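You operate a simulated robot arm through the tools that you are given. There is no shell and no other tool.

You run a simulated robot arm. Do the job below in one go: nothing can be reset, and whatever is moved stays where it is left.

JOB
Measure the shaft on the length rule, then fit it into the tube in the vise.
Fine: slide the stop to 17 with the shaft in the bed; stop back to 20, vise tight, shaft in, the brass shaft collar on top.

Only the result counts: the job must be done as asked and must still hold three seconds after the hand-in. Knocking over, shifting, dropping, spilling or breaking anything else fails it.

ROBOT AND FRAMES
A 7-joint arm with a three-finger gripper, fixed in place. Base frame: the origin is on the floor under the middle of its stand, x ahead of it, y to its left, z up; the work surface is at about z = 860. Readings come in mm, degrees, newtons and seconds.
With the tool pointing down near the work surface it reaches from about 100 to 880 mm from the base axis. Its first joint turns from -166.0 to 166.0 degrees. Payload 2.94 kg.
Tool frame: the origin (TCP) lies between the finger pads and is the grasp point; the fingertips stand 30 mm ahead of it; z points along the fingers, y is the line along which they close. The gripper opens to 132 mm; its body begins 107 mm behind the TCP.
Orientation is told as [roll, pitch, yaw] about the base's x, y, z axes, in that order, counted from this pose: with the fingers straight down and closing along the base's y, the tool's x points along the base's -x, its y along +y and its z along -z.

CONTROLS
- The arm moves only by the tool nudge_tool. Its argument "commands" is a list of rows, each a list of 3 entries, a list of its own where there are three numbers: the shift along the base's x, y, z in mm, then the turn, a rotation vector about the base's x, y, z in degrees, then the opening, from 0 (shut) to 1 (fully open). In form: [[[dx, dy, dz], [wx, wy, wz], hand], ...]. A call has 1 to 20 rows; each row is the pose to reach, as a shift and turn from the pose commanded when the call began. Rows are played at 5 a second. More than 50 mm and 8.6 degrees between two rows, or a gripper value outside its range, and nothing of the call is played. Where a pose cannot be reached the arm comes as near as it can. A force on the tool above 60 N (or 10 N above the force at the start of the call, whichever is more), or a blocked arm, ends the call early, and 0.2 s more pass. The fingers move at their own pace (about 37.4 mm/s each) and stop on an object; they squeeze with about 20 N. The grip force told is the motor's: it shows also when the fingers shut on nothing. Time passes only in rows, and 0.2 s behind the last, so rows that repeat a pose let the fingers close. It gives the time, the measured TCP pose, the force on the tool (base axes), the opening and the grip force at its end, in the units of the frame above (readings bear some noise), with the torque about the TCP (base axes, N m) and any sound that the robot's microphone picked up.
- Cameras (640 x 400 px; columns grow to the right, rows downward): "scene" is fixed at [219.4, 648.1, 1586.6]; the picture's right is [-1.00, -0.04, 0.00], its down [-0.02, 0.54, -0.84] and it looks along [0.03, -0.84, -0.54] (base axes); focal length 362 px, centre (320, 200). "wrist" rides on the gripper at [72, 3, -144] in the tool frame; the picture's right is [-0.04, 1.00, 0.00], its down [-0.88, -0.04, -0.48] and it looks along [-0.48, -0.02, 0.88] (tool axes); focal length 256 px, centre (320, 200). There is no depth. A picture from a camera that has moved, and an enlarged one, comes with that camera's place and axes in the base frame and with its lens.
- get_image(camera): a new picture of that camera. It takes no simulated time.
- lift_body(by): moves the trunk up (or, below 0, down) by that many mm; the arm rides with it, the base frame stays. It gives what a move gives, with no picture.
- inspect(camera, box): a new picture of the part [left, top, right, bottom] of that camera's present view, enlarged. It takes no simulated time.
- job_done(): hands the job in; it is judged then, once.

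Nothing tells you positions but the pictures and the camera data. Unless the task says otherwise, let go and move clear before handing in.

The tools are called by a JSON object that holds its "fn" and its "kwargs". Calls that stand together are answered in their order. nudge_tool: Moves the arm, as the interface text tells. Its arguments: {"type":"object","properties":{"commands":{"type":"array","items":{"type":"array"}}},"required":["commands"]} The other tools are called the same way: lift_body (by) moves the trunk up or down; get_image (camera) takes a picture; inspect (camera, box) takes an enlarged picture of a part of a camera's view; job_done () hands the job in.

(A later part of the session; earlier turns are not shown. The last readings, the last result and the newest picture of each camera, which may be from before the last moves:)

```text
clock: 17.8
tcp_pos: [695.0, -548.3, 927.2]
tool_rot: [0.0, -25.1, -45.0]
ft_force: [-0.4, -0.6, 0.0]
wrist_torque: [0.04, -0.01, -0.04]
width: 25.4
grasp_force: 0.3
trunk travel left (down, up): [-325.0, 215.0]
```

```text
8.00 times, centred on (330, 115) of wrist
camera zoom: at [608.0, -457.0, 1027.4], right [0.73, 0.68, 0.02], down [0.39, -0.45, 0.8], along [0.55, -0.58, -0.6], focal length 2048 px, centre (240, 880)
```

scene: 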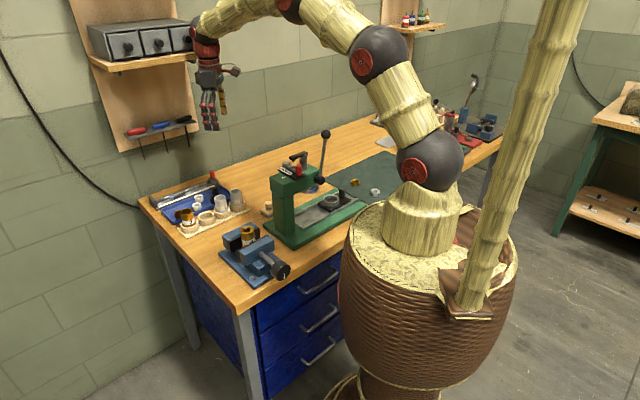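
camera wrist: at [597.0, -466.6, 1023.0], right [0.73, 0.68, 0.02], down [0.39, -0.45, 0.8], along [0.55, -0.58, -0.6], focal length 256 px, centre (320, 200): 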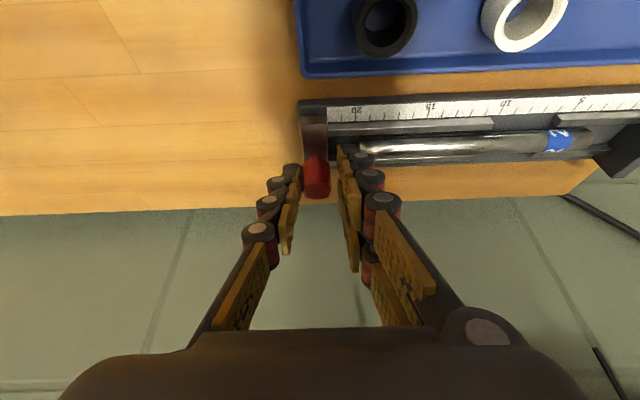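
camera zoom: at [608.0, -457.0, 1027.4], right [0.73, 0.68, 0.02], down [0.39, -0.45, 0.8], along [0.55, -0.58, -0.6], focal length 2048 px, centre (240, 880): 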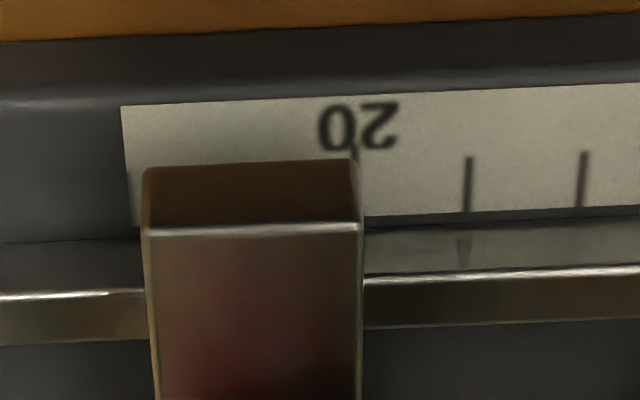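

The stop stands on the 20 line. I open the fingers a little, lift straight off the knob and verify.

{"fn": "nudge_tool", "kwargs": {"commands": [[[0, 0, 0], [0, 0, 0], 0.32], [[0, 0, 0], [0, 0, 0], 0.32], [[0, 0, 10], [0, 0, 0], 0.32], [[0, 0, 30], [0, 0, 0], 0.32], [[0, 0, 60], [0, 0, 0], 0.32], [[0, 0, 90], [0, 0, 0], 0.32], [[0, 0, 90], [0, 0, 0], 0.32]]}}

{"fn": "get_image", "kwargs": {"camera": "wrist"}}

{"fn": "inspect", "kwargs": {"camera": "wrist", "box": [270, 40, 430, 140]}}

```text
clock: 19.4
tcp_pos: [697.9, -548.3, 1016.8]
tool_rot: [0.0, -24.9, -44.8]
ft_force: [-0.2, 0.4, 0.2]
wrist_torque: [0.0, -0.02, -0.02]
width: 42.3
grasp_force: 0.0
trunk travel left (down, up): [-325.0, 215.0]
```

```text
taken
camera wrist: at [610.2, -456.6, 1117.5], right [0.73, 0.68, 0.02], down [0.4, -0.45, 0.8], along [0.55, -0.58, -0.6], focal length 256 px, centre (320, 200)
```

wrist: 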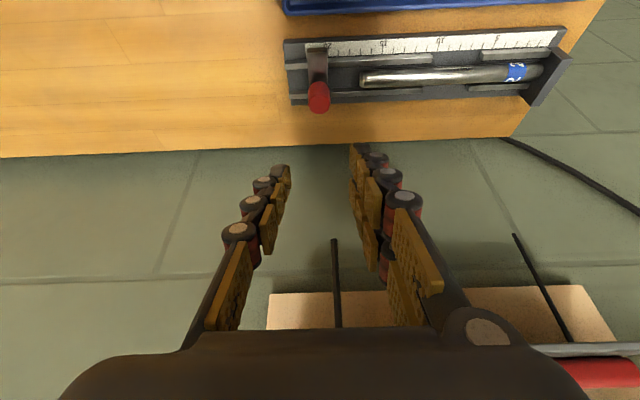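

```text
4.00 times, centred on (350, 90) of wrist
camera zoom: at [610.2, -456.6, 1117.5], right [0.73, 0.68, 0.02], down [0.4, -0.45, 0.8], along [0.55, -0.58, -0.6], focal length 1024 px, centre (200, 640)
```

zoom: 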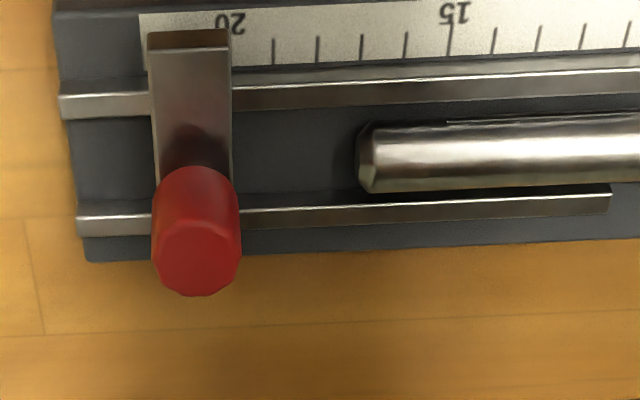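

The stop now reads 20 and the shaft lies against the zero block. Next is the vise, so I move back and over it (high, clear of the press) to study its screw knob and jaws.

{"fn": "nudge_tool", "kwargs": {"commands": [[[-20, 29, 25], [0, 0, 0], 0.32], [[-43, 61, 50], [0, 0, 0], 0.32], [[-66, 95, 75], [0, 0, 0], 0.32], [[-90, 129, 100], [0, 0, 0], 0.32], [[-115, 166, 113], [0, 0, 0], 0.32], [[-142, 205, 113], [0, 0, 0], 0.32], [[-169, 244, 113], [0, 0, 0], 0.32], [[-196, 283, 113], [0, 0, 0], 0.32], [[-223, 322, 113], [0, 0, 0], 0.32], [[-250, 361, 113], [0, 0, 0], 0.32], [[-275, 397, 113], [0, 0, 0], 0.32], [[-300, 432, 113], [0, 0, 0], 0.32], [[-319, 459, 113], [0, 0, 0], 0.32], [[-319, 459, 113], [0, 0, 0], 0.32]]}}

{"fn": "get_image", "kwargs": {"camera": "wrist"}}

{"fn": "get_image", "kwargs": {"camera": "scene"}}

```text
clock: 22.4
tcp_pos: [373.8, -87.4, 1132.5]
tool_rot: [0.0, -25.0, -45.0]
ft_force: [-0.5, 0.5, -0.6]
wrist_torque: [0.0, 0.05, 0.01]
width: 42.2
grasp_force: 0.2
trunk travel left (down, up): [-325.0, 215.0]
```

```text
taken
camera wrist: at [286.3, 4.4, 1233.5], right [0.73, 0.68, 0.02], down [0.39, -0.45, 0.8], along [0.55, -0.58, -0.6], focal length 256 px, centre (320, 200)
```

wrist: 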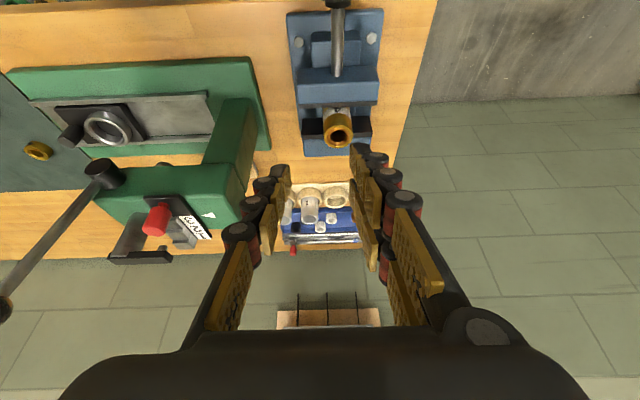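

```text
taken
```

scene: 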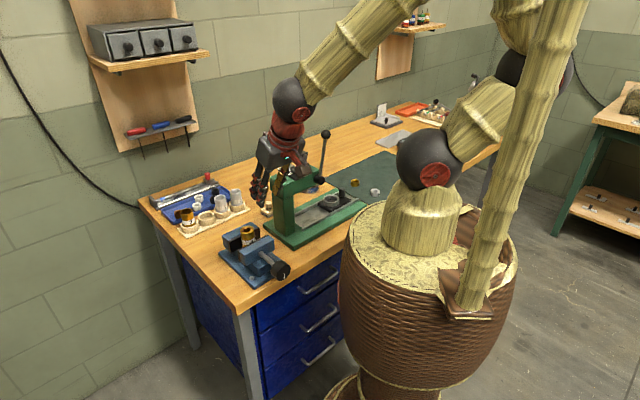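

{"fn": "inspect", "kwargs": {"camera": "wrist", "box": [270, 0, 420, 165]}}

{"fn": "inspect", "kwargs": {"camera": "scene", "box": [215, 215, 300, 292]}}

```text
2.42 times, centred on (345, 82) of wrist
camera zoom: at [286.3, 4.4, 1233.5], right [0.73, 0.68, 0.02], down [0.39, -0.45, 0.8], along [0.55, -0.58, -0.6], focal length 621 px, centre (259, 485)
```

zoom: 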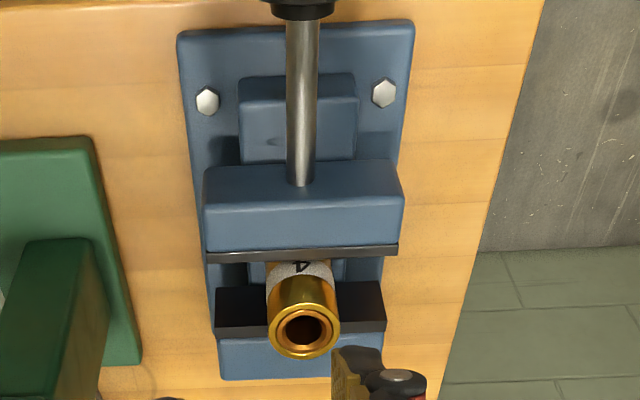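

```text
5.19 times, centred on (258, 254) of scene
camera zoom: at [219.4, 648.1, 1586.6], right [-1.0, -0.04, 0.0], down [-0.02, 0.54, -0.84], along [0.03, -0.84, -0.54], focal length 1883 px, centre (645, -78)
```

zoom: 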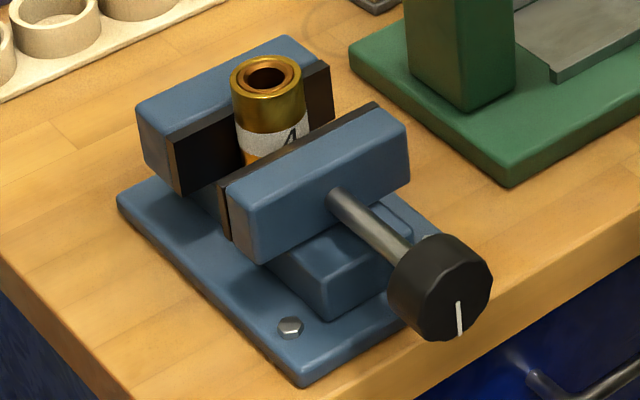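

The vise screw points toward the robot with a black knob bearing a white mark, near the bench edge. I untilt the tool to look straight down on the knob and jaws.

{"fn": "nudge_tool", "kwargs": {"commands": [[[0, 0, 0], [5.89, 5.89, 0], 0.5], [[0, 0, -10], [11.79, 11.79, 0], 0.5], [[0, 0, -20], [17.68, 17.68, 0], 0.5], [[0, 0, -20], [17.68, 17.68, 0], 0.5]]}}

{"fn": "get_image", "kwargs": {"camera": "wrist"}}

{"fn": "inspect", "kwargs": {"camera": "wrist", "box": [250, 60, 410, 240]}}

```text
clock: 23.4
tcp_pos: [374.2, -89.2, 1111.0]
tool_rot: [-0.1, 0.1, -44.9]
ft_force: [0.6, -0.3, 0.4]
wrist_torque: [0.0, 0.03, 0.01]
width: 65.8
grasp_force: 0.0
trunk travel left (down, up): [-325.0, 215.0]
```

```text
taken
camera wrist: at [325.5, -36.1, 1255.6], right [0.74, 0.68, 0.0], down [0.6, -0.65, 0.47], along [0.32, -0.35, -0.88], focal length 256 px, centre (320, 200)
```

wrist: 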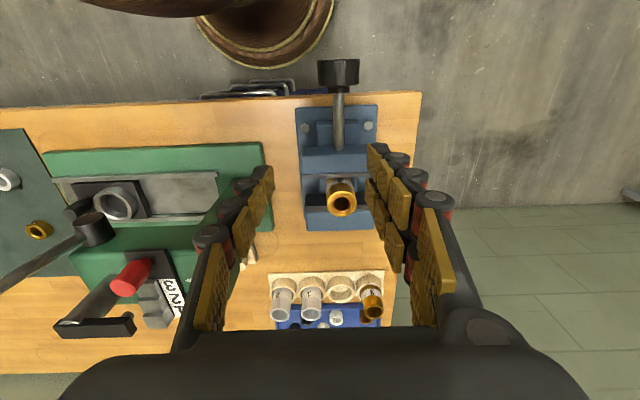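

```text
2.22 times, centred on (330, 150) of wrist
camera zoom: at [325.5, -36.1, 1255.6], right [0.74, 0.68, 0.0], down [0.6, -0.65, 0.47], along [0.32, -0.35, -0.88], focal length 569 px, centre (298, 311)
```

zoom: 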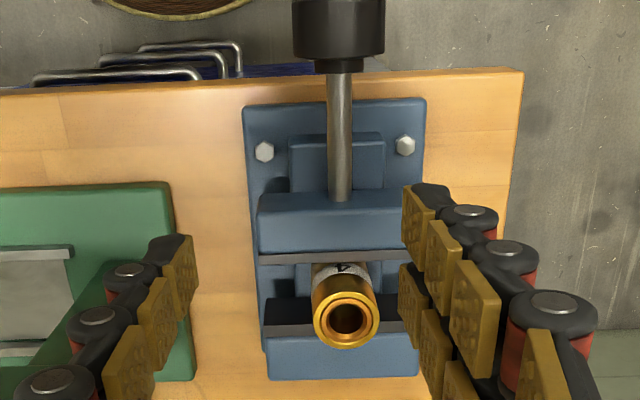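

By triangulating the two wrist views, the tube's top is near (452, -134, 971) and the screw knob is about 46 mm across, centred near (347, -31, 938), hanging clear of the bench edge. I'll turn it from above: tilt the tool so the wrist leans to +s, grip the knob, and swing clockwise.

{"fn": "nudge_tool", "kwargs": {"commands": [[[3, 17, -10], [-5.6, 5.6, 0], 0.62], [[6, 35, -22], [-11.3, 11.3, 0], 0.62], [[9, 52, -35], [-17, 17, 0], 0.62], [[12, 70, -48], [-22.6, 22.6, 0], 0.62], [[15, 87, -60], [-28.3, 28.3, 0], 0.62], [[18, 104, -71], [-31.8, 31.8, 0], 0.62], [[18, 104, -71], [-31.8, 31.8, 0], 0.62]]}}

{"fn": "get_image", "kwargs": {"camera": "wrist"}}

{"fn": "get_image", "kwargs": {"camera": "scene"}}

```text
clock: 25.0
tcp_pos: [393.2, 16.8, 1039.3]
tool_rot: [-45.1, -0.1, -45.0]
ft_force: [0.6, -0.5, -0.7]
wrist_torque: [0.04, 0.0, -0.02]
width: 81.9
grasp_force: 0.0
trunk travel left (down, up): [-325.0, 215.0]
```

```text
taken
camera wrist: at [415.6, 140.3, 1140.4], right [0.53, 0.47, -0.71], down [0.84, -0.4, 0.36], along [-0.11, -0.79, -0.61], focal length 256 px, centre (320, 200)
```

wrist: 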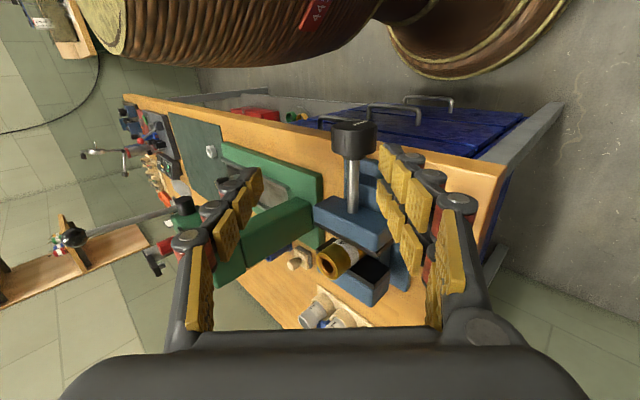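

```text
taken
```

scene: 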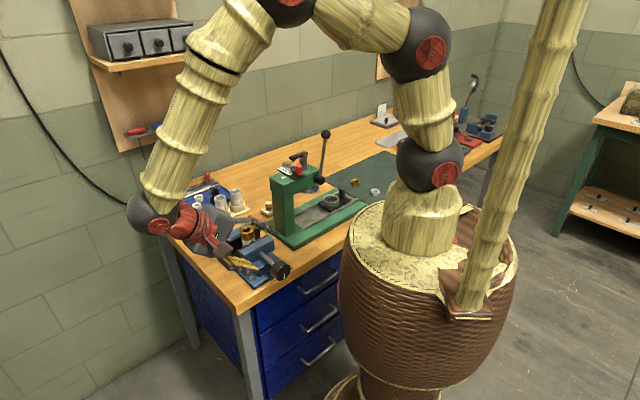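

{"fn": "inspect", "kwargs": {"camera": "wrist", "box": [290, 90, 420, 310]}}

{"fn": "inspect", "kwargs": {"camera": "wrist", "box": [310, 100, 400, 160]}}

```text
1.82 times, centred on (355, 200) of wrist
camera zoom: at [415.6, 140.3, 1140.4], right [0.53, 0.47, -0.71], down [0.84, -0.4, 0.36], along [-0.11, -0.79, -0.61], focal length 465 px, centre (256, 200)
```

zoom: 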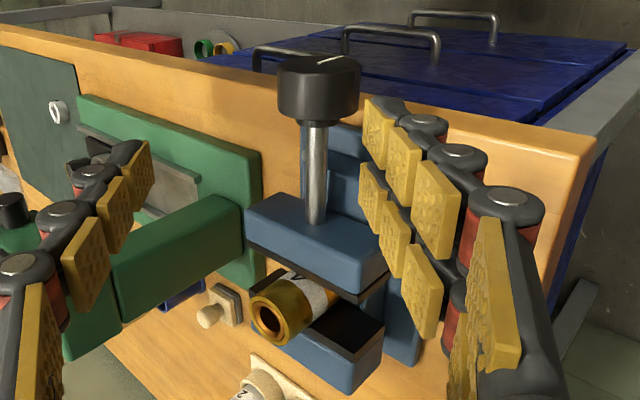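

```text
6.67 times, centred on (355, 130) of wrist
camera zoom: at [415.6, 140.3, 1140.4], right [0.53, 0.47, -0.71], down [0.84, -0.4, 0.36], along [-0.11, -0.79, -0.61], focal length 1707 px, centre (87, 667)
```

zoom: 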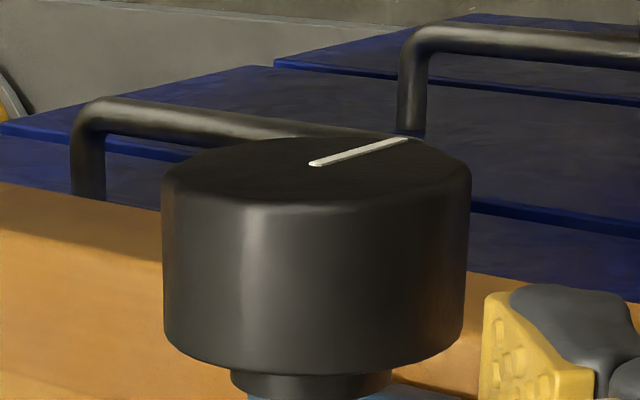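

The knob is at about (348, -30, 925), 48 mm across, its mark pointing down. I now centre the fingers on it and approach along the tool axis.

{"fn": "nudge_tool", "kwargs": {"commands": [[[18.6, 16.0, -24.5], [0, 0, 0], 0.62], [[-0.5, -3.1, -51.5], [0, 0, 0], 0.62], [[-19.9, -22.5, -79], [0, 0, 0], 0.62], [[-28, -31, -90], [0, 0, 0], 0.62], [[-28, -31, -90], [0, 0, 0], 0.62]]}}

{"fn": "get_image", "kwargs": {"camera": "wrist"}}

{"fn": "inspect", "kwargs": {"camera": "scene", "box": [180, 190, 320, 300]}}

```text
clock: 26.2
tcp_pos: [365.3, -14.7, 950.8]
tool_rot: [-45.0, 0.0, -45.0]
ft_force: [-0.2, -0.6, -0.4]
wrist_torque: [-0.01, -0.01, -0.01]
width: 81.8
grasp_force: 0.1
trunk travel left (down, up): [-325.0, 215.0]
```

```text
taken
camera wrist: at [387.4, 110.0, 1050.4], right [0.53, 0.47, -0.71], down [0.84, -0.4, 0.36], along [-0.11, -0.79, -0.61], focal length 256 px, centre (320, 200)
```

wrist: 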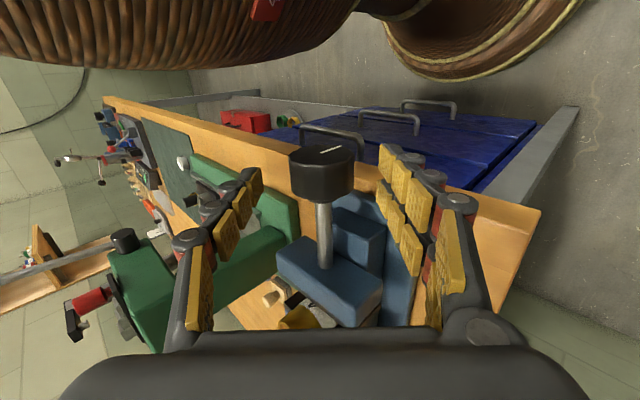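

```text
3.64 times, centred on (250, 245) of scene
camera zoom: at [219.4, 648.1, 1586.6], right [-1.0, -0.04, 0.0], down [-0.02, 0.54, -0.84], along [0.03, -0.84, -0.54], focal length 1318 px, centre (574, 36)
```

zoom: 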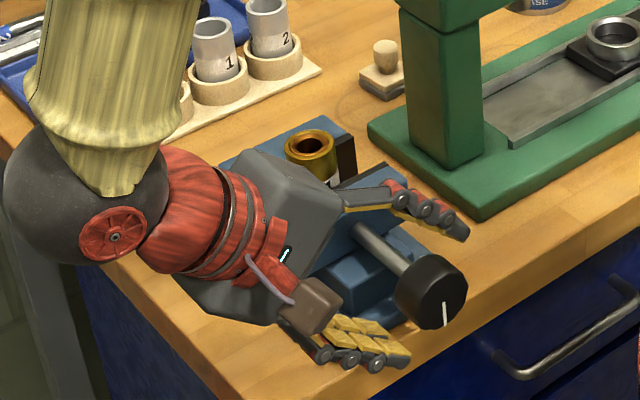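

{"fn": "nudge_tool", "kwargs": {"commands": [[[-6, -6, -8.5], [0, 0, 0], 0.62], [[-12, -12, -17], [0, 0, 0], 0.62], [[-12, -12, -17], [0, 0, 0], 0.5], [[-12, -12, -17], [0, 0, 0], 0.42], [[-12, -12, -17], [0, 0, 0], 0.42]]}}

{"fn": "get_image", "kwargs": {"camera": "wrist"}}

{"fn": "inspect", "kwargs": {"camera": "scene", "box": [180, 190, 320, 300]}}

```text
clock: 27.4
tcp_pos: [355.1, -29.2, 934.8]
tool_rot: [-45.1, -0.1, -45.0]
ft_force: [0.1, -1.1, -0.5]
wrist_torque: [-0.01, -0.03, 0.0]
width: 55.7
grasp_force: 0.1
trunk travel left (down, up): [-325.0, 215.0]
```

```text
taken
camera wrist: at [376.4, 96.1, 1034.7], right [0.53, 0.47, -0.71], down [0.84, -0.4, 0.36], along [-0.11, -0.79, -0.61], focal length 256 px, centre (320, 200)
```

wrist: 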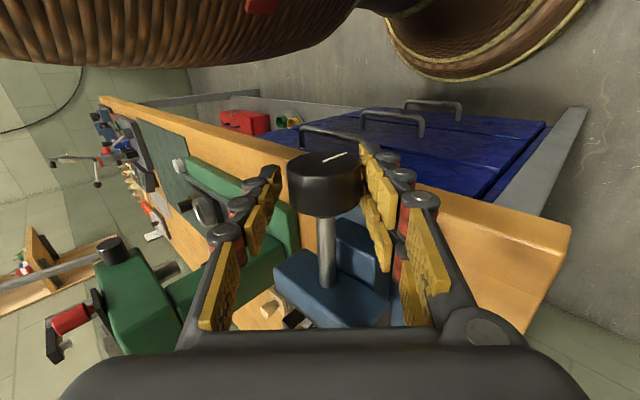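

```text
3.64 times, centred on (250, 245) of scene
camera zoom: at [219.4, 648.1, 1586.6], right [-1.0, -0.04, 0.0], down [-0.02, 0.54, -0.84], along [0.03, -0.84, -0.54], focal length 1318 px, centre (574, 36)
```

zoom: 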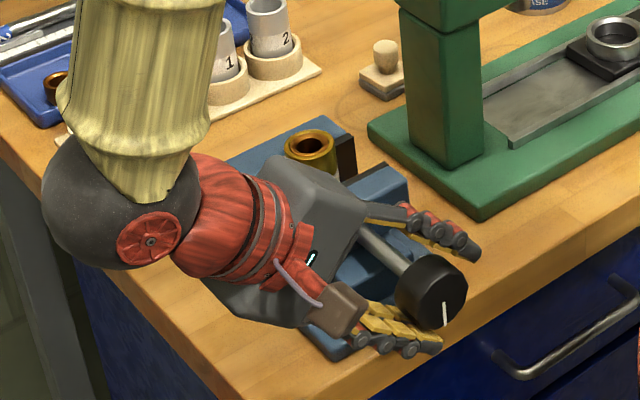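

The knob lies between the distal pads, slightly off to the pair's side; I correct about 4 mm and then grip it.

{"fn": "nudge_tool", "kwargs": {"commands": [[[0, 0, -3], [0, 0, 0], 0.42], [[-0.2, -0.2, -5.3], [0, 0, 0], 0.42], [[-0.2, -0.2, -5.3], [0, 0, 0], 0.3], [[-0.2, -0.2, -5.3], [0, 0, 0], 0.3], [[-0.2, -0.2, -5.3], [0, 0, 0], 0.3]]}}

{"fn": "get_image", "kwargs": {"camera": "wrist"}}

```text
clock: 28.6
tcp_pos: [351.4, -28.4, 929.3]
tool_rot: [-45.0, 0.1, -45.0]
ft_force: [-5.5, -6.8, 14.7]
wrist_torque: [0.09, 0.03, -0.07]
width: 45.8
grasp_force: 34.4
trunk travel left (down, up): [-325.0, 215.0]
```

```text
taken
camera wrist: at [374.5, 95.4, 1028.5], right [0.53, 0.47, -0.71], down [0.84, -0.4, 0.36], along [-0.11, -0.79, -0.61], focal length 256 px, centre (320, 200)
```

wrist: 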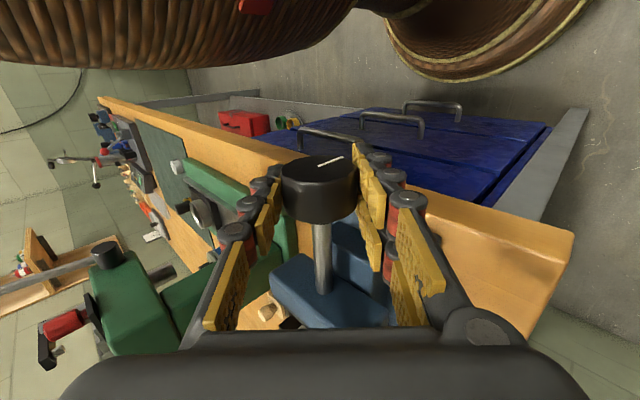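

{"fn": "inspect", "kwargs": {"camera": "wrist", "box": [250, 120, 410, 240]}}

{"fn": "inspect", "kwargs": {"camera": "scene", "box": [220, 215, 310, 300]}}

```text
3.33 times, centred on (330, 180) of wrist
camera zoom: at [374.5, 95.4, 1028.5], right [0.53, 0.47, -0.71], down [0.84, -0.4, 0.36], along [-0.11, -0.79, -0.61], focal length 853 px, centre (287, 267)
```

zoom: 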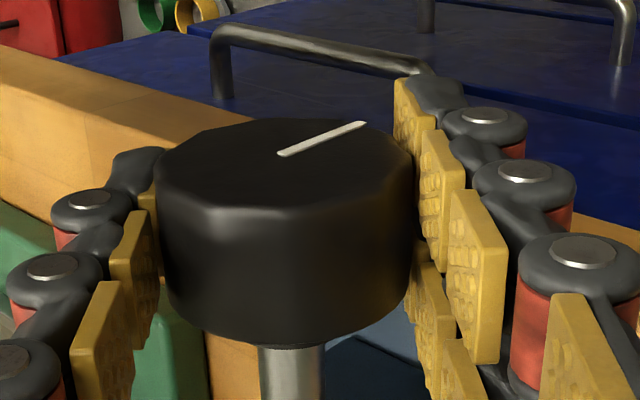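

```text
4.71 times, centred on (265, 258) of scene
camera zoom: at [219.4, 648.1, 1586.6], right [-1.0, -0.04, 0.0], down [-0.02, 0.54, -0.84], along [0.03, -0.84, -0.54], focal length 1706 px, centre (579, -71)
```

zoom: 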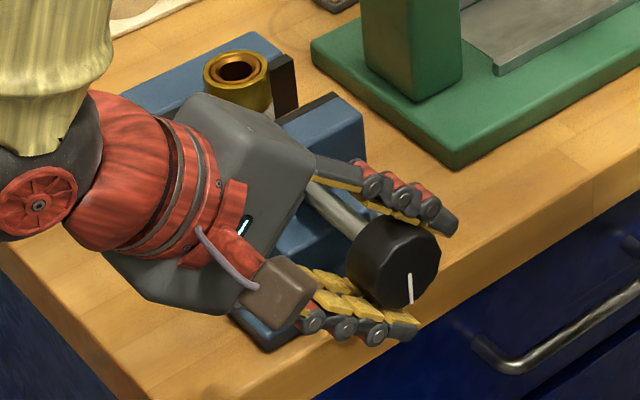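

The knob is gripped. I turn it clockwise (as seen from the handle end) in small steps about its own axis and check the effect.

{"fn": "nudge_tool", "kwargs": {"commands": [[[-0.5, -0.5, 0.7], [0, 0, 0], 0.25], [[-0.7, -0.7, 1.0], [2.83, -2.83, 0], 0.25], [[-0.9, -0.9, 1.2], [5.66, -5.66, 0], 0.25], [[-1.1, -1.1, 1.4], [8.49, -8.49, 0], 0.25], [[-1.3, -1.3, 1.6], [11.31, -11.31, 0], 0.25], [[-1.5, -1.5, 1.7], [14.14, -14.14, 0], 0.25], [[-1.5, -1.5, 1.7], [14.14, -14.14, 0], 0.25]]}}

{"fn": "inspect", "kwargs": {"camera": "wrist", "box": [250, 120, 410, 240]}}

{"fn": "inspect", "kwargs": {"camera": "scene", "box": [220, 215, 310, 300]}}

```text
clock: 30.2
tcp_pos: [350.3, -30.8, 929.0]
tool_rot: [-24.9, 0.0, -45.0]
ft_force: [-9.8, 9.5, -1.2]
wrist_torque: [0.27, 0.17, -0.1]
width: 45.9
grasp_force: 44.6
trunk travel left (down, up): [-325.0, 215.0]
```

```text
3.33 times, centred on (330, 180) of wrist
camera zoom: at [345.0, 65.9, 1058.8], right [0.67, 0.61, -0.42], down [0.74, -0.5, 0.45], along [0.06, -0.61, -0.79], focal length 853 px, centre (287, 267)
```

zoom: 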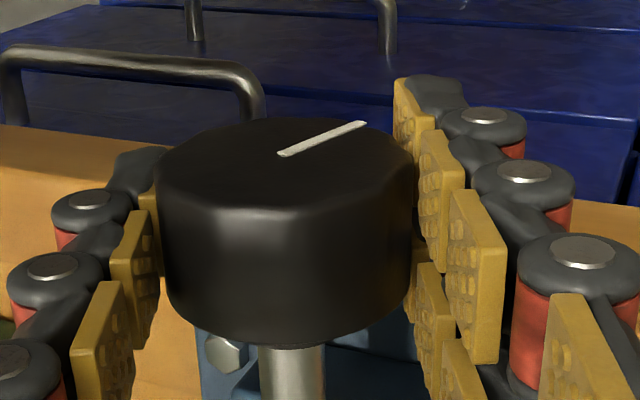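

```text
4.71 times, centred on (265, 258) of scene
camera zoom: at [219.4, 648.1, 1586.6], right [-1.0, -0.04, 0.0], down [-0.02, 0.54, -0.84], along [0.03, -0.84, -0.54], focal length 1706 px, centre (579, -71)
```

zoom: 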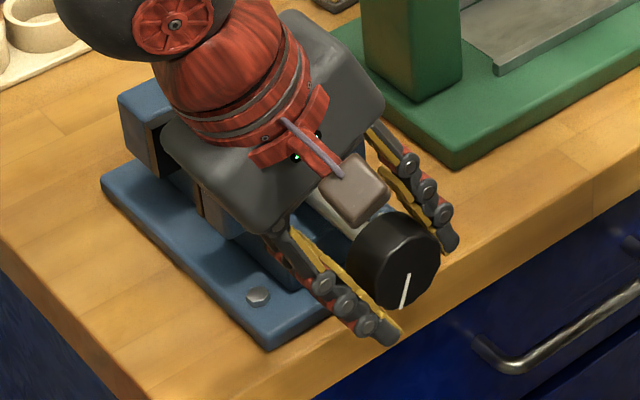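

{"fn": "get_image", "kwargs": {"camera": "wrist"}}

{"fn": "get_image", "kwargs": {"camera": "scene"}}

```text
taken
camera wrist: at [345.0, 65.9, 1058.8], right [0.67, 0.61, -0.42], down [0.74, -0.5, 0.45], along [0.06, -0.61, -0.79], focal length 256 px, centre (320, 200)
```

wrist: 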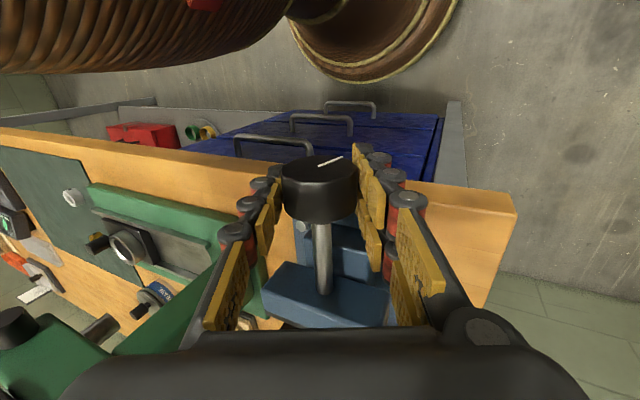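

```text
taken
```

scene: 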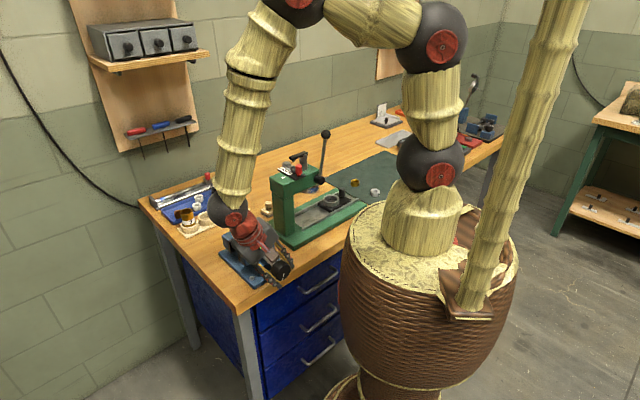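

The mark turned with the hand, so the screw follows easily. I keep turning another 35° and watch the force.

{"fn": "nudge_tool", "kwargs": {"commands": [[[-1.0, 0.4, 0], [3.54, -3.54, 0], 0.25], [[-1.3, 0.1, 0.1], [7.07, -7.07, 0], 0.25], [[-1.6, -0.2, 0.2], [10.61, -10.61, 0], 0.25], [[-1.9, -0.5, 0.3], [14.14, -14.14, 0], 0.25], [[-2.2, -0.8, 0.4], [17.68, -17.68, 0], 0.25], [[-2.5, -1.1, 0.4], [21.21, -21.21, 0], 0.25], [[-2.8, -1.4, 0.4], [24.75, -24.75, 0], 0.25], [[-2.8, -1.4, 0.4], [24.75, -24.75, 0], 0.25]]}}

{"fn": "get_image", "kwargs": {"camera": "wrist"}}

{"fn": "inspect", "kwargs": {"camera": "scene", "box": [215, 205, 315, 300]}}

```text
clock: 32.0
tcp_pos: [349.2, -31.7, 929.6]
tool_rot: [9.9, -0.1, -44.9]
ft_force: [4.3, 2.1, -9.2]
wrist_torque: [-0.59, -0.76, -0.33]
width: 45.8
grasp_force: 45.1
trunk travel left (down, up): [-325.0, 215.0]
```

```text
taken
camera wrist: at [283.3, 3.7, 1072.6], right [0.73, 0.66, 0.17], down [0.54, -0.71, 0.46], along [0.43, -0.24, -0.87], focal length 256 px, centre (320, 200)
```

wrist: 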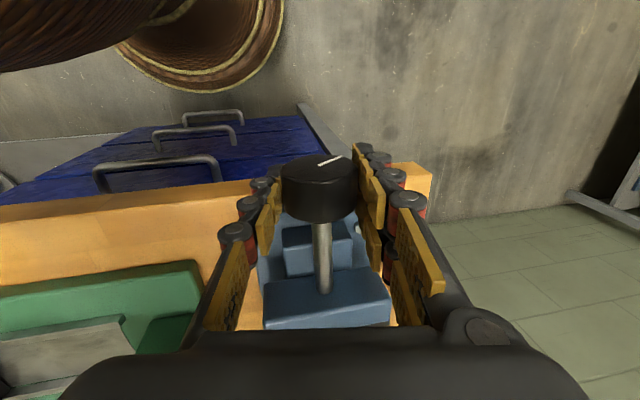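

```text
4.21 times, centred on (265, 252) of scene
camera zoom: at [219.4, 648.1, 1586.6], right [-1.0, -0.04, 0.0], down [-0.02, 0.54, -0.84], along [0.03, -0.84, -0.54], focal length 1526 px, centre (552, -21)
```

zoom: 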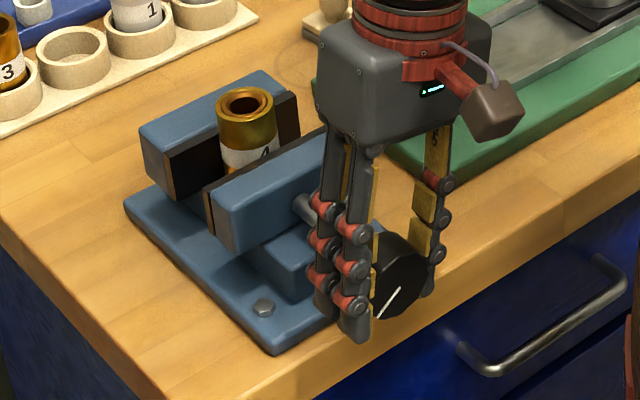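

{"fn": "inspect", "kwargs": {"camera": "scene", "box": [210, 215, 300, 292]}}

```text
5.19 times, centred on (255, 254) of scene
camera zoom: at [219.4, 648.1, 1586.6], right [-1.0, -0.04, 0.0], down [-0.02, 0.54, -0.84], along [0.03, -0.84, -0.54], focal length 1883 px, centre (658, -78)
```

zoom: 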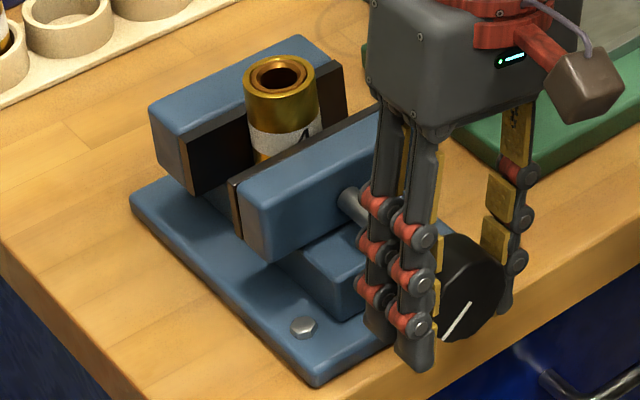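

Comparing with the first picture, the near jaw moved slightly toward the tube, so the direction is right, but several strokes will be needed. I finish this stroke with 20° more.

{"fn": "nudge_tool", "kwargs": {"commands": [[[-0.3, -0.3, -0.1], [3.54, -3.54, 0], 0.25], [[-0.6, -0.6, -0.3], [7.07, -7.07, 0], 0.25], [[-0.9, -0.9, -0.4], [10.61, -10.61, 0], 0.25], [[-1.1, -1.1, -0.6], [14.14, -14.14, 0], 0.25], [[-1.1, -1.1, -0.6], [14.14, -14.14, 0], 0.25]]}}

{"fn": "get_image", "kwargs": {"camera": "wrist"}}

{"fn": "inspect", "kwargs": {"camera": "scene", "box": [210, 215, 300, 292]}}

```text
clock: 33.2
tcp_pos: [350.2, -33.0, 928.9]
tool_rot: [30.1, -0.1, -45.0]
ft_force: [6.4, 3.1, 5.0]
wrist_torque: [0.77, 0.56, -0.2]
width: 45.7
grasp_force: 44.8
trunk travel left (down, up): [-325.0, 215.0]
```

```text
taken
camera wrist: at [248.9, -31.0, 1055.9], right [0.64, 0.58, 0.5], down [0.43, -0.81, 0.39], along [0.64, -0.04, -0.77], focal length 256 px, centre (320, 200)
```

wrist: 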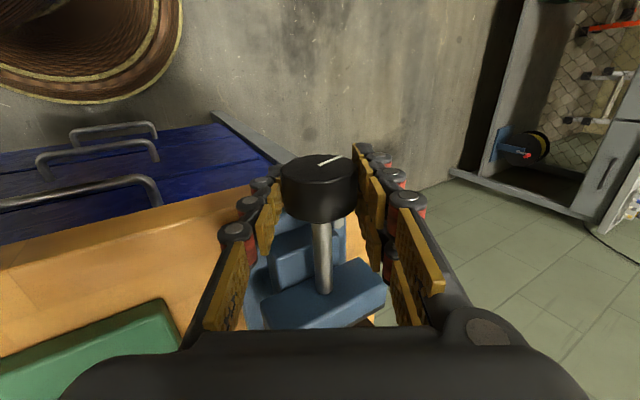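

```text
5.19 times, centred on (255, 254) of scene
camera zoom: at [219.4, 648.1, 1586.6], right [-1.0, -0.04, 0.0], down [-0.02, 0.54, -0.84], along [0.03, -0.84, -0.54], focal length 1883 px, centre (658, -78)
```

zoom: 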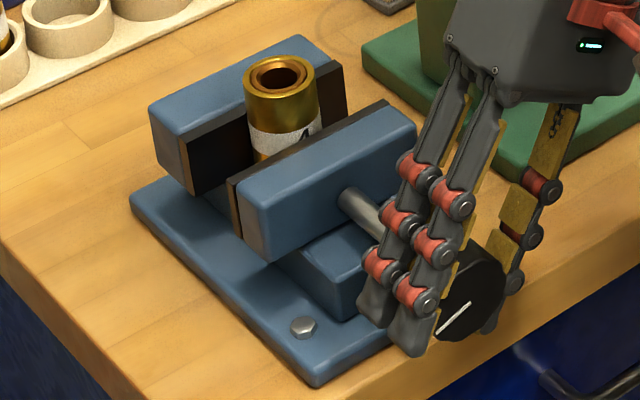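

First 75° stroke is done and the jaw closed visibly. I open, swing back around the knob, and regrip for the next stroke.

{"fn": "nudge_tool", "kwargs": {"commands": [[[0, 0, 0], [0, 0, 0], 0.58], [[0, 0, 0], [0, 0, 0], 0.58], [[0.4, 0.4, 0.3], [-5.3, 5.3, 0], 0.58], [[0.8, 0.8, 0.5], [-10.6, 10.6, 0], 0.58], [[1.3, 1.3, 0.6], [-15.9, 15.9, 0], 0.58], [[1.8, 1.7, 0.7], [-21.2, 21.2, 0], 0.58], [[2.4, 2.0, 0.6], [-26.5, 26.5, 0], 0.58], [[3.0, 2.3, 0.5], [-31.8, 31.8, 0], 0.58], [[3.6, 2.6, 0.3], [-37.1, 37.1, 0], 0.58], [[4.2, 2.8, 0], [-42.4, 42.4, 0], 0.58], [[4.7, 3.0, -0.4], [-47.7, 47.7, 0], 0.58], [[5.2, 3.2, -0.8], [-53, 53, 0], 0.58], [[5.2, 3.2, -0.8], [-53, 53, 0], 0.58]]}}

{"fn": "get_image", "kwargs": {"camera": "wrist"}}

{"fn": "inspect", "kwargs": {"camera": "scene", "box": [210, 215, 300, 292]}}

```text
clock: 34.9
tcp_pos: [376.0, -32.9, 943.7]
tool_rot: [2.1, -2.1, -44.8]
ft_force: [25.8, -24.7, -9.9]
wrist_torque: [0.21, -0.73, 1.34]
width: 77.1
grasp_force: 0.0
out of reach, approached as far as the arm can: row 6, 7
trunk travel left (down, up): [-325.0, 215.0]
stopped in row 8: the force on the tool passed its limit at 81 N (the readings are from after the stop); the commanded pose is now the measured one
```

```text
taken
camera wrist: at [319.6, 21.1, 1085.1], right [0.73, 0.68, 0.04], down [0.57, -0.65, 0.51], along [0.37, -0.35, -0.86], focal length 256 px, centre (320, 200)
```

wrist: 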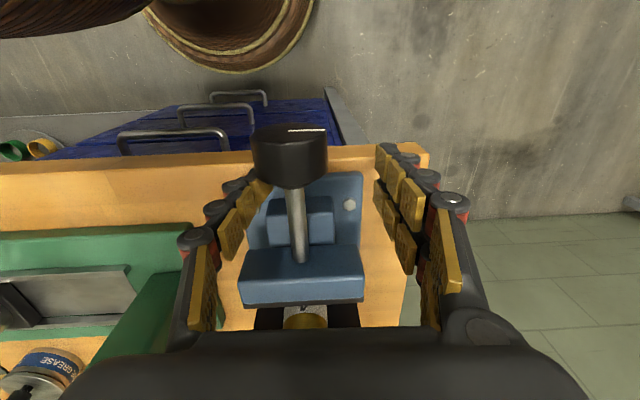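

```text
5.19 times, centred on (255, 254) of scene
camera zoom: at [219.4, 648.1, 1586.6], right [-1.0, -0.04, 0.0], down [-0.02, 0.54, -0.84], along [0.03, -0.84, -0.54], focal length 1883 px, centre (658, -78)
```

zoom: 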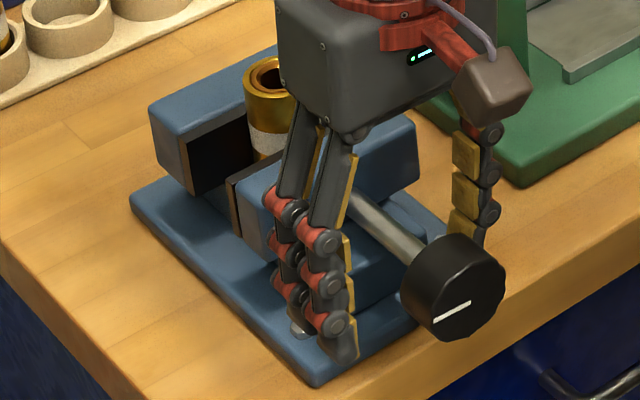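

The swing-back ran into a reach limit: the hand drifted outward and a finger is pressing behind the knob. Nothing looks displaced; I check closely before freeing the hand.

{"fn": "inspect", "kwargs": {"camera": "wrist", "box": [170, 100, 480, 340]}}

{"fn": "get_image", "kwargs": {"camera": "scene"}}

```text
1.67 times, centred on (325, 220) of wrist
camera zoom: at [319.6, 21.1, 1085.1], right [0.73, 0.68, 0.04], down [0.57, -0.65, 0.51], along [0.37, -0.35, -0.86], focal length 427 px, centre (312, 167)
```

zoom: 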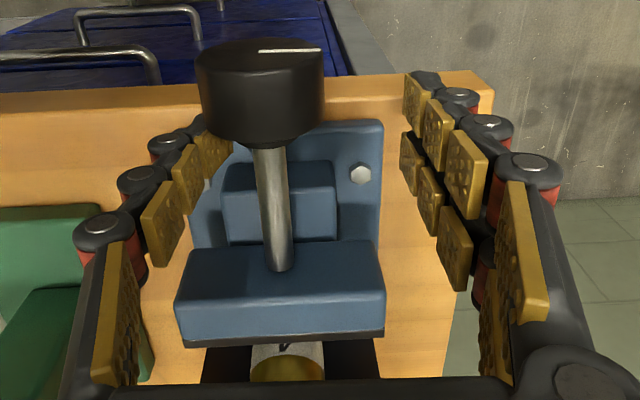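

```text
taken
```

scene: 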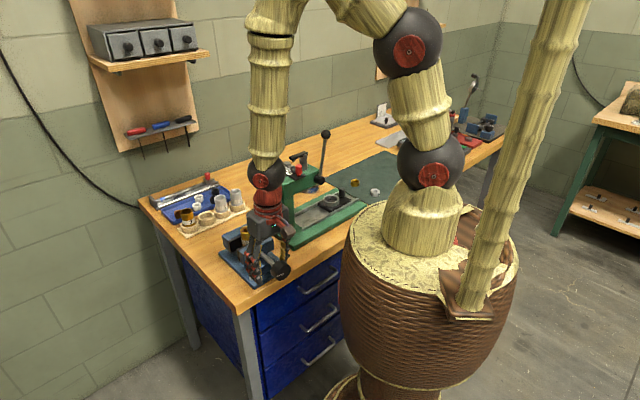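

The single finger is caught just behind the knob's edge. I ease outward 3 mm, shift to -s so the finger clears the knob, then lift up.

{"fn": "nudge_tool", "kwargs": {"commands": [[[2, -2, 0], [0, 0, 0], 0.6], [[3, -3, 0], [0, 0, 0], 0.6], [[-2, -8, 0], [0, 0, 0], 0.65], [[-7, -13, 0], [0, 0, 0], 0.65], [[-7, -13, 5], [0, 0, 0], 0.65]]}}

{"fn": "get_image", "kwargs": {"camera": "wrist"}}

```text
clock: 36.1
tcp_pos: [360.0, -44.9, 945.0]
tool_rot: [1.0, -0.9, -44.8]
ft_force: [-0.3, -0.5, 0.4]
wrist_torque: [-0.01, -0.01, -0.01]
width: 86.0
grasp_force: 0.0
trunk travel left (down, up): [-325.0, 215.0]
```

```text
taken
camera wrist: at [306.6, 8.2, 1088.3], right [0.74, 0.68, 0.02], down [0.58, -0.65, 0.49], along [0.34, -0.35, -0.87], focal length 256 px, centre (320, 200)
```

wrist: 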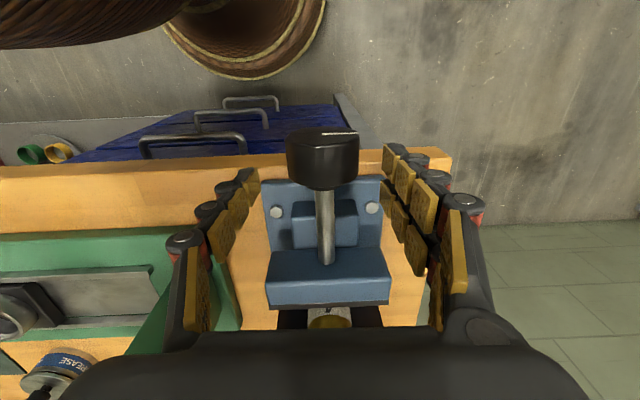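

The hand is free with zero force and the vise is undisturbed. Before the next stroke I'll raise the trunk a bit so the arm is less folded, and rehearse the swing in free air above the knob.

{"fn": "nudge_tool", "kwargs": {"commands": [[[-5, 5, 10], [0, 0, 0], 0.65], [[-10, 12, 50], [0, 0, 0], 0.65], [[-10, 14, 95], [0, 0, 0], 0.65], [[-10, 14, 95], [0, 0, 0], 0.65]]}}

{"fn": "lift_body", "kwargs": {"by": 100}}

{"fn": "get_image", "kwargs": {"camera": "scene"}}

```text
clock: 37.1
tcp_pos: [355.1, -33.6, 1043.4]
tool_rot: [1.2, -1.1, -44.9]
ft_force: [1.4, 0.0, 0.2]
wrist_torque: [-0.03, 0.02, 0.02]
width: 85.6
grasp_force: 0.0
trunk travel left (down, up): [-325.0, 215.0]
```

```text
clock: 38.4
tcp_pos: [355.4, -33.5, 1142.5]
tool_rot: [1.2, -1.1, -44.9]
ft_force: [0.4, -0.6, -0.3]
wrist_torque: [-0.01, 0.01, 0.01]
width: 85.7
grasp_force: 0.1
trunk travel left (down, up): [-425.0, 115.0]
```

```text
taken
```

scene: 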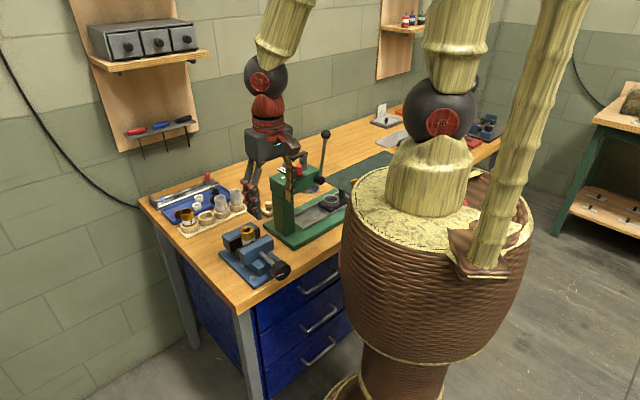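

{"fn": "nudge_tool", "kwargs": {"commands": [[[-2, 2, -35], [-1.2, 1.1, 0], 0.6], [[-4, 4, -70], [-1.2, 1.1, 0], 0.6], [[-4, 4, -92], [-1.2, 1.1, 0], 0.6], [[-4, 4, -92], [-6.5, 6.4, 0], 0.6], [[-4, 4, -92], [-11.8, 11.7, 0], 0.6], [[-4, 4, -92], [-17.1, 17, 0], 0.6], [[-4, 4, -92], [-22.4, 22.3, 0], 0.6], [[-4, 4, -92], [-27.7, 27.6, 0], 0.6], [[-4, 4, -92], [-33, 32.9, 0], 0.6], [[-4, 4, -92], [-27.7, 27.6, 0], 0.6], [[-4, 4, -92], [-22.4, 22.3, 0], 0.6], [[-4, 4, -92], [-17.1, 17, 0], 0.6], [[-4, 4, -92], [-11.8, 11.7, 0], 0.6], [[-4, 4, -92], [-6.5, 6.4, 0], 0.6], [[-4, 4, -92], [-1.2, 1.1, 0], 0.6], [[-4, 4, -92], [4.1, -4.2, 0], 0.6], [[-4, 4, -92], [9.4, -9.5, 0], 0.6], [[-4, 4, -92], [14.7, -14.8, 0], 0.6], [[-4, 4, -92], [14.7, -14.8, 0], 0.6]]}}

{"fn": "nudge_tool", "kwargs": {"commands": [[[0, 0, 0], [-5.3, 5.3, 0], 0.6], [[0, 0, 0], [-10.6, 10.6, 0], 0.6], [[0, 0, 0], [-15.9, 15.9, 0], 0.6], [[0, 0, 0], [-21.2, 21.2, 0], 0.6], [[0, 0, 0], [-26.5, 26.5, 0], 0.6], [[0, 0, 0], [-31.8, 31.8, 0], 0.6], [[0, 0, 0], [-37.1, 37.1, 0], 0.6], [[0, 0, 0], [-42.4, 42.4, 0], 0.6], [[0, 0, 0], [-47.7, 47.7, 0], 0.6], [[0, 0, 0], [-47.7, 47.7, 0], 0.6]]}}

{"fn": "inspect", "kwargs": {"camera": "scene", "box": [210, 215, 300, 292]}}

```text
clock: 42.4
tcp_pos: [351.8, -30.1, 1051.0]
tool_rot: [22.3, -1.2, -45.4]
ft_force: [1.4, -0.8, 0.0]
wrist_torque: [0.01, 0.02, 0.02]
width: 79.2
grasp_force: 0.0
trunk travel left (down, up): [-425.0, 115.0]
```

```text
clock: 44.6
tcp_pos: [351.1, -30.0, 1052.5]
tool_rot: [-45.5, -0.8, -44.0]
ft_force: [0.7, -0.3, 0.0]
wrist_torque: [-0.01, 0.0, 0.02]
width: 79.3
grasp_force: 0.1
trunk travel left (down, up): [-425.0, 115.0]
```

```text
5.19 times, centred on (255, 254) of scene
camera zoom: at [219.4, 648.1, 1586.6], right [-1.0, -0.04, 0.0], down [-0.02, 0.54, -0.84], along [0.03, -0.84, -0.54], focal length 1883 px, centre (658, -78)
```

zoom: 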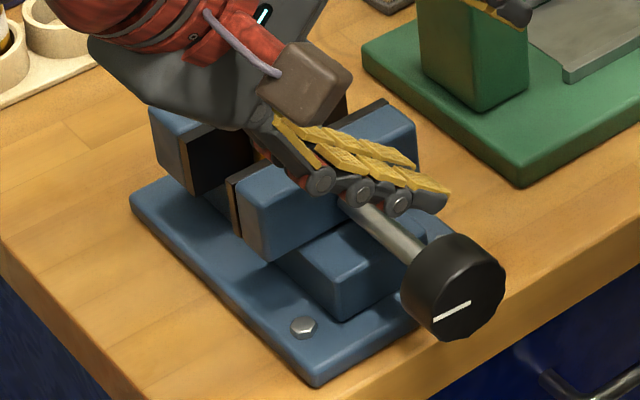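

The swing works with the trunk raised. I approach the knob again at -45° and pause just around it.

{"fn": "nudge_tool", "kwargs": {"commands": [[[25.8, 25.1, -26], [0, 0, 0], 0.6], [[51.3, 50.6, -52], [0, 0, 0], 0.6], [[34.3, 33.6, -76], [0, 0, 0], 0.6], [[17.3, 16.6, -100], [0, 0, 0], 0.6], [[6, 5.3, -116], [0, 0, 0], 0.6], [[1.0, 0.3, -123], [0, 0, 0], 0.6], [[1.0, 0.3, -123], [0, 0, 0], 0.6]]}}

{"fn": "inspect", "kwargs": {"camera": "wrist", "box": [250, 120, 410, 240]}}

```text
clock: 46.2
tcp_pos: [352.7, -30.0, 930.5]
tool_rot: [-45.4, -0.9, -44.1]
ft_force: [0.2, 0.2, -0.5]
wrist_torque: [-0.02, 0.02, 0.01]
width: 79.1
grasp_force: 0.1
trunk travel left (down, up): [-425.0, 115.0]
```

```text
3.33 times, centred on (330, 180) of wrist
camera zoom: at [372.6, 97.0, 1028.5], right [0.53, 0.47, -0.71], down [0.84, -0.38, 0.37], along [-0.1, -0.8, -0.6], focal length 853 px, centre (287, 267)
```

zoom: 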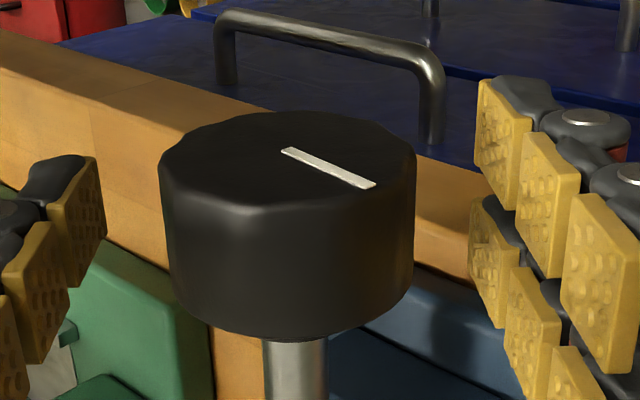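

Well centred. I grip and turn the knob another 65°.

{"fn": "nudge_tool", "kwargs": {"commands": [[[0, 0, 0], [0, 0, 0], 0.25], [[0, 0, 0], [0, 0, 0], 0.25], [[0, 0, 0], [0, 0, 0], 0.25], [[-0.3, -0.3, 0.3], [3.54, -3.54, 0], 0.25], [[-0.6, -0.6, 0.5], [7.07, -7.07, 0], 0.25], [[-1.0, -1.0, 0.7], [10.61, -10.61, 0], 0.25], [[-1.3, -1.3, 0.8], [14.14, -14.14, 0], 0.25], [[-1.7, -1.7, 0.9], [17.68, -17.68, 0], 0.25], [[-2.1, -2.1, 0.9], [21.21, -21.21, 0], 0.25], [[-2.4, -2.4, 0.9], [24.75, -24.75, 0], 0.25], [[-2.8, -2.8, 0.9], [28.28, -28.28, 0], 0.25], [[-3.2, -3.2, 0.8], [31.82, -31.82, 0], 0.25], [[-3.5, -3.5, 0.7], [35.36, -35.36, 0], 0.25], [[-3.9, -3.9, 0.5], [38.89, -38.89, 0], 0.25], [[-4.2, -4.2, 0.3], [42.43, -42.43, 0], 0.25], [[-4.5, -4.5, 0], [45.96, -45.96, 0], 0.25], [[-4.5, -4.5, 0], [45.96, -45.96, 0], 0.25]]}}

{"fn": "get_image", "kwargs": {"camera": "wrist"}}

{"fn": "inspect", "kwargs": {"camera": "scene", "box": [210, 215, 300, 292]}}

```text
clock: 49.8
tcp_pos: [349.3, -32.2, 929.2]
tool_rot: [19.7, -1.1, -45.1]
ft_force: [26.9, 15.6, 3.2]
wrist_torque: [0.22, -0.02, -0.54]
width: 45.4
grasp_force: 44.9
trunk travel left (down, up): [-425.0, 115.0]
```

```text
taken
camera wrist: at [264.5, -11.0, 1063.8], right [0.69, 0.64, 0.34], down [0.47, -0.76, 0.45], along [0.54, -0.15, -0.83], focal length 256 px, centre (320, 200)
```

wrist: 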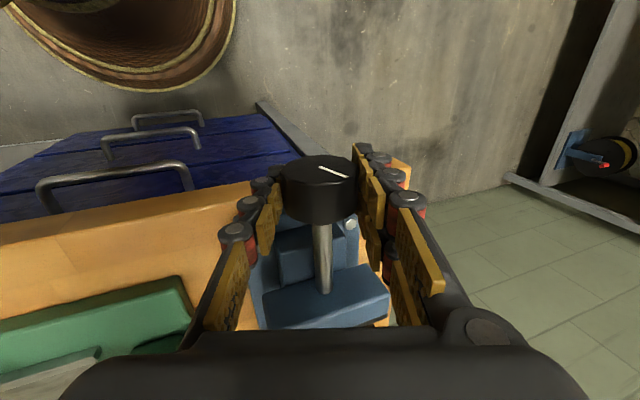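

```text
5.19 times, centred on (255, 254) of scene
camera zoom: at [219.4, 648.1, 1586.6], right [-1.0, -0.04, 0.0], down [-0.02, 0.54, -0.84], along [0.03, -0.84, -0.54], focal length 1883 px, centre (658, -78)
```

zoom: 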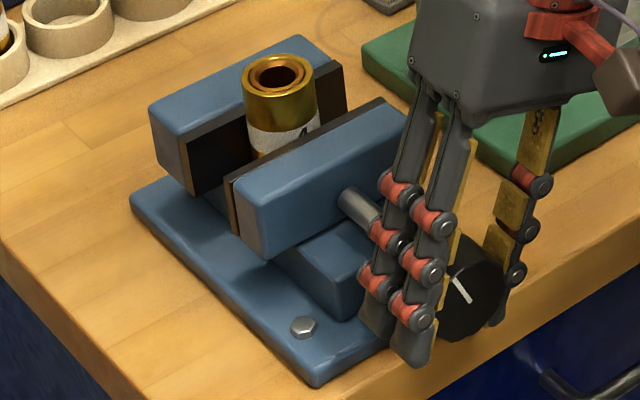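

Second stroke done and the jaw is closing (roughly 8–9 mm per turn). I release, retreat upward, swing back in free space, and re-approach.

{"fn": "nudge_tool", "kwargs": {"commands": [[[0, 0, 0], [0, 0, 0], 0.6], [[0, 0, 0], [0, 0, 0], 0.6], [[-8.5, -8.5, 33], [0, 0, 0], 0.6], [[-17, -17, 66], [0, 0, 0], 0.6], [[-24, -24, 94], [0, 0, 0], 0.6], [[-14.2, -17, 92], [-5.09, 5.09, 0], 0.6], [[-5.7, -8.5, 90], [-10.18, 10.18, 0], 0.6], [[2.8, 0, 88], [-15.27, 15.27, 0], 0.6], [[12, 9.2, 85], [-20.36, 20.36, 0], 0.6], [[21.2, 18.4, 82], [-25.46, 25.46, 0], 0.6], [[29.7, 26.9, 79], [-30.55, 30.55, 0], 0.6], [[38.9, 36.1, 76], [-35.64, 35.64, 0], 0.6], [[47.4, 44.6, 73], [-40.73, 40.73, 0], 0.6], [[55.8, 53, 70], [-45.96, 45.96, 0], 0.6], [[38.9, 36.1, 46], [-45.96, 45.96, 0], 0.6], [[22.6, 19.8, 23], [-45.96, 45.96, 0], 0.6], [[11.3, 8.5, 7], [-45.96, 45.96, 0], 0.6], [[6, 3.2, -0.7], [-45.96, 45.96, 0], 0.6], [[6, 3.2, -0.7], [-45.96, 45.96, 0], 0.6]]}}

{"fn": "inspect", "kwargs": {"camera": "wrist", "box": [250, 120, 410, 240]}}

{"fn": "inspect", "kwargs": {"camera": "scene", "box": [210, 215, 300, 292]}}

```text
clock: 53.8
tcp_pos: [353.1, -31.8, 926.8]
tool_rot: [-45.4, -0.7, -44.1]
ft_force: [-0.1, -0.1, -0.2]
wrist_torque: [0.04, -0.04, 0.03]
width: 79.4
grasp_force: 0.0
trunk travel left (down, up): [-425.0, 115.0]
```

```text
3.33 times, centred on (330, 180) of wrist
camera zoom: at [373.0, 94.8, 1025.0], right [0.53, 0.47, -0.71], down [0.84, -0.38, 0.37], along [-0.1, -0.8, -0.6], focal length 853 px, centre (287, 267)
```

zoom: 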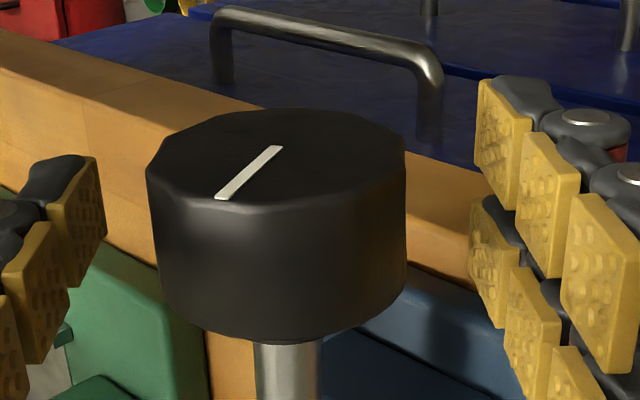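

```text
5.19 times, centred on (255, 254) of scene
camera zoom: at [219.4, 648.1, 1586.6], right [-1.0, -0.04, 0.0], down [-0.02, 0.54, -0.84], along [0.03, -0.84, -0.54], focal length 1883 px, centre (658, -78)
```

zoom: 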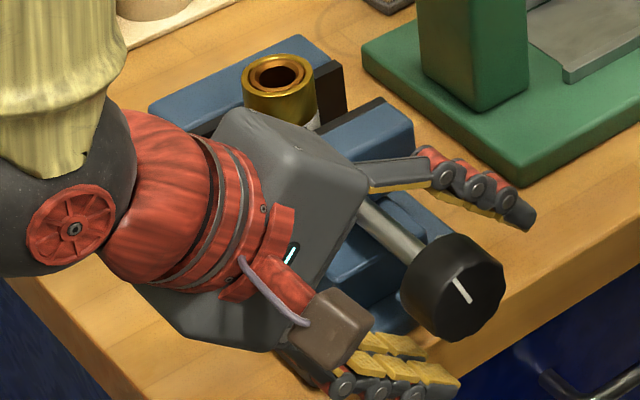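

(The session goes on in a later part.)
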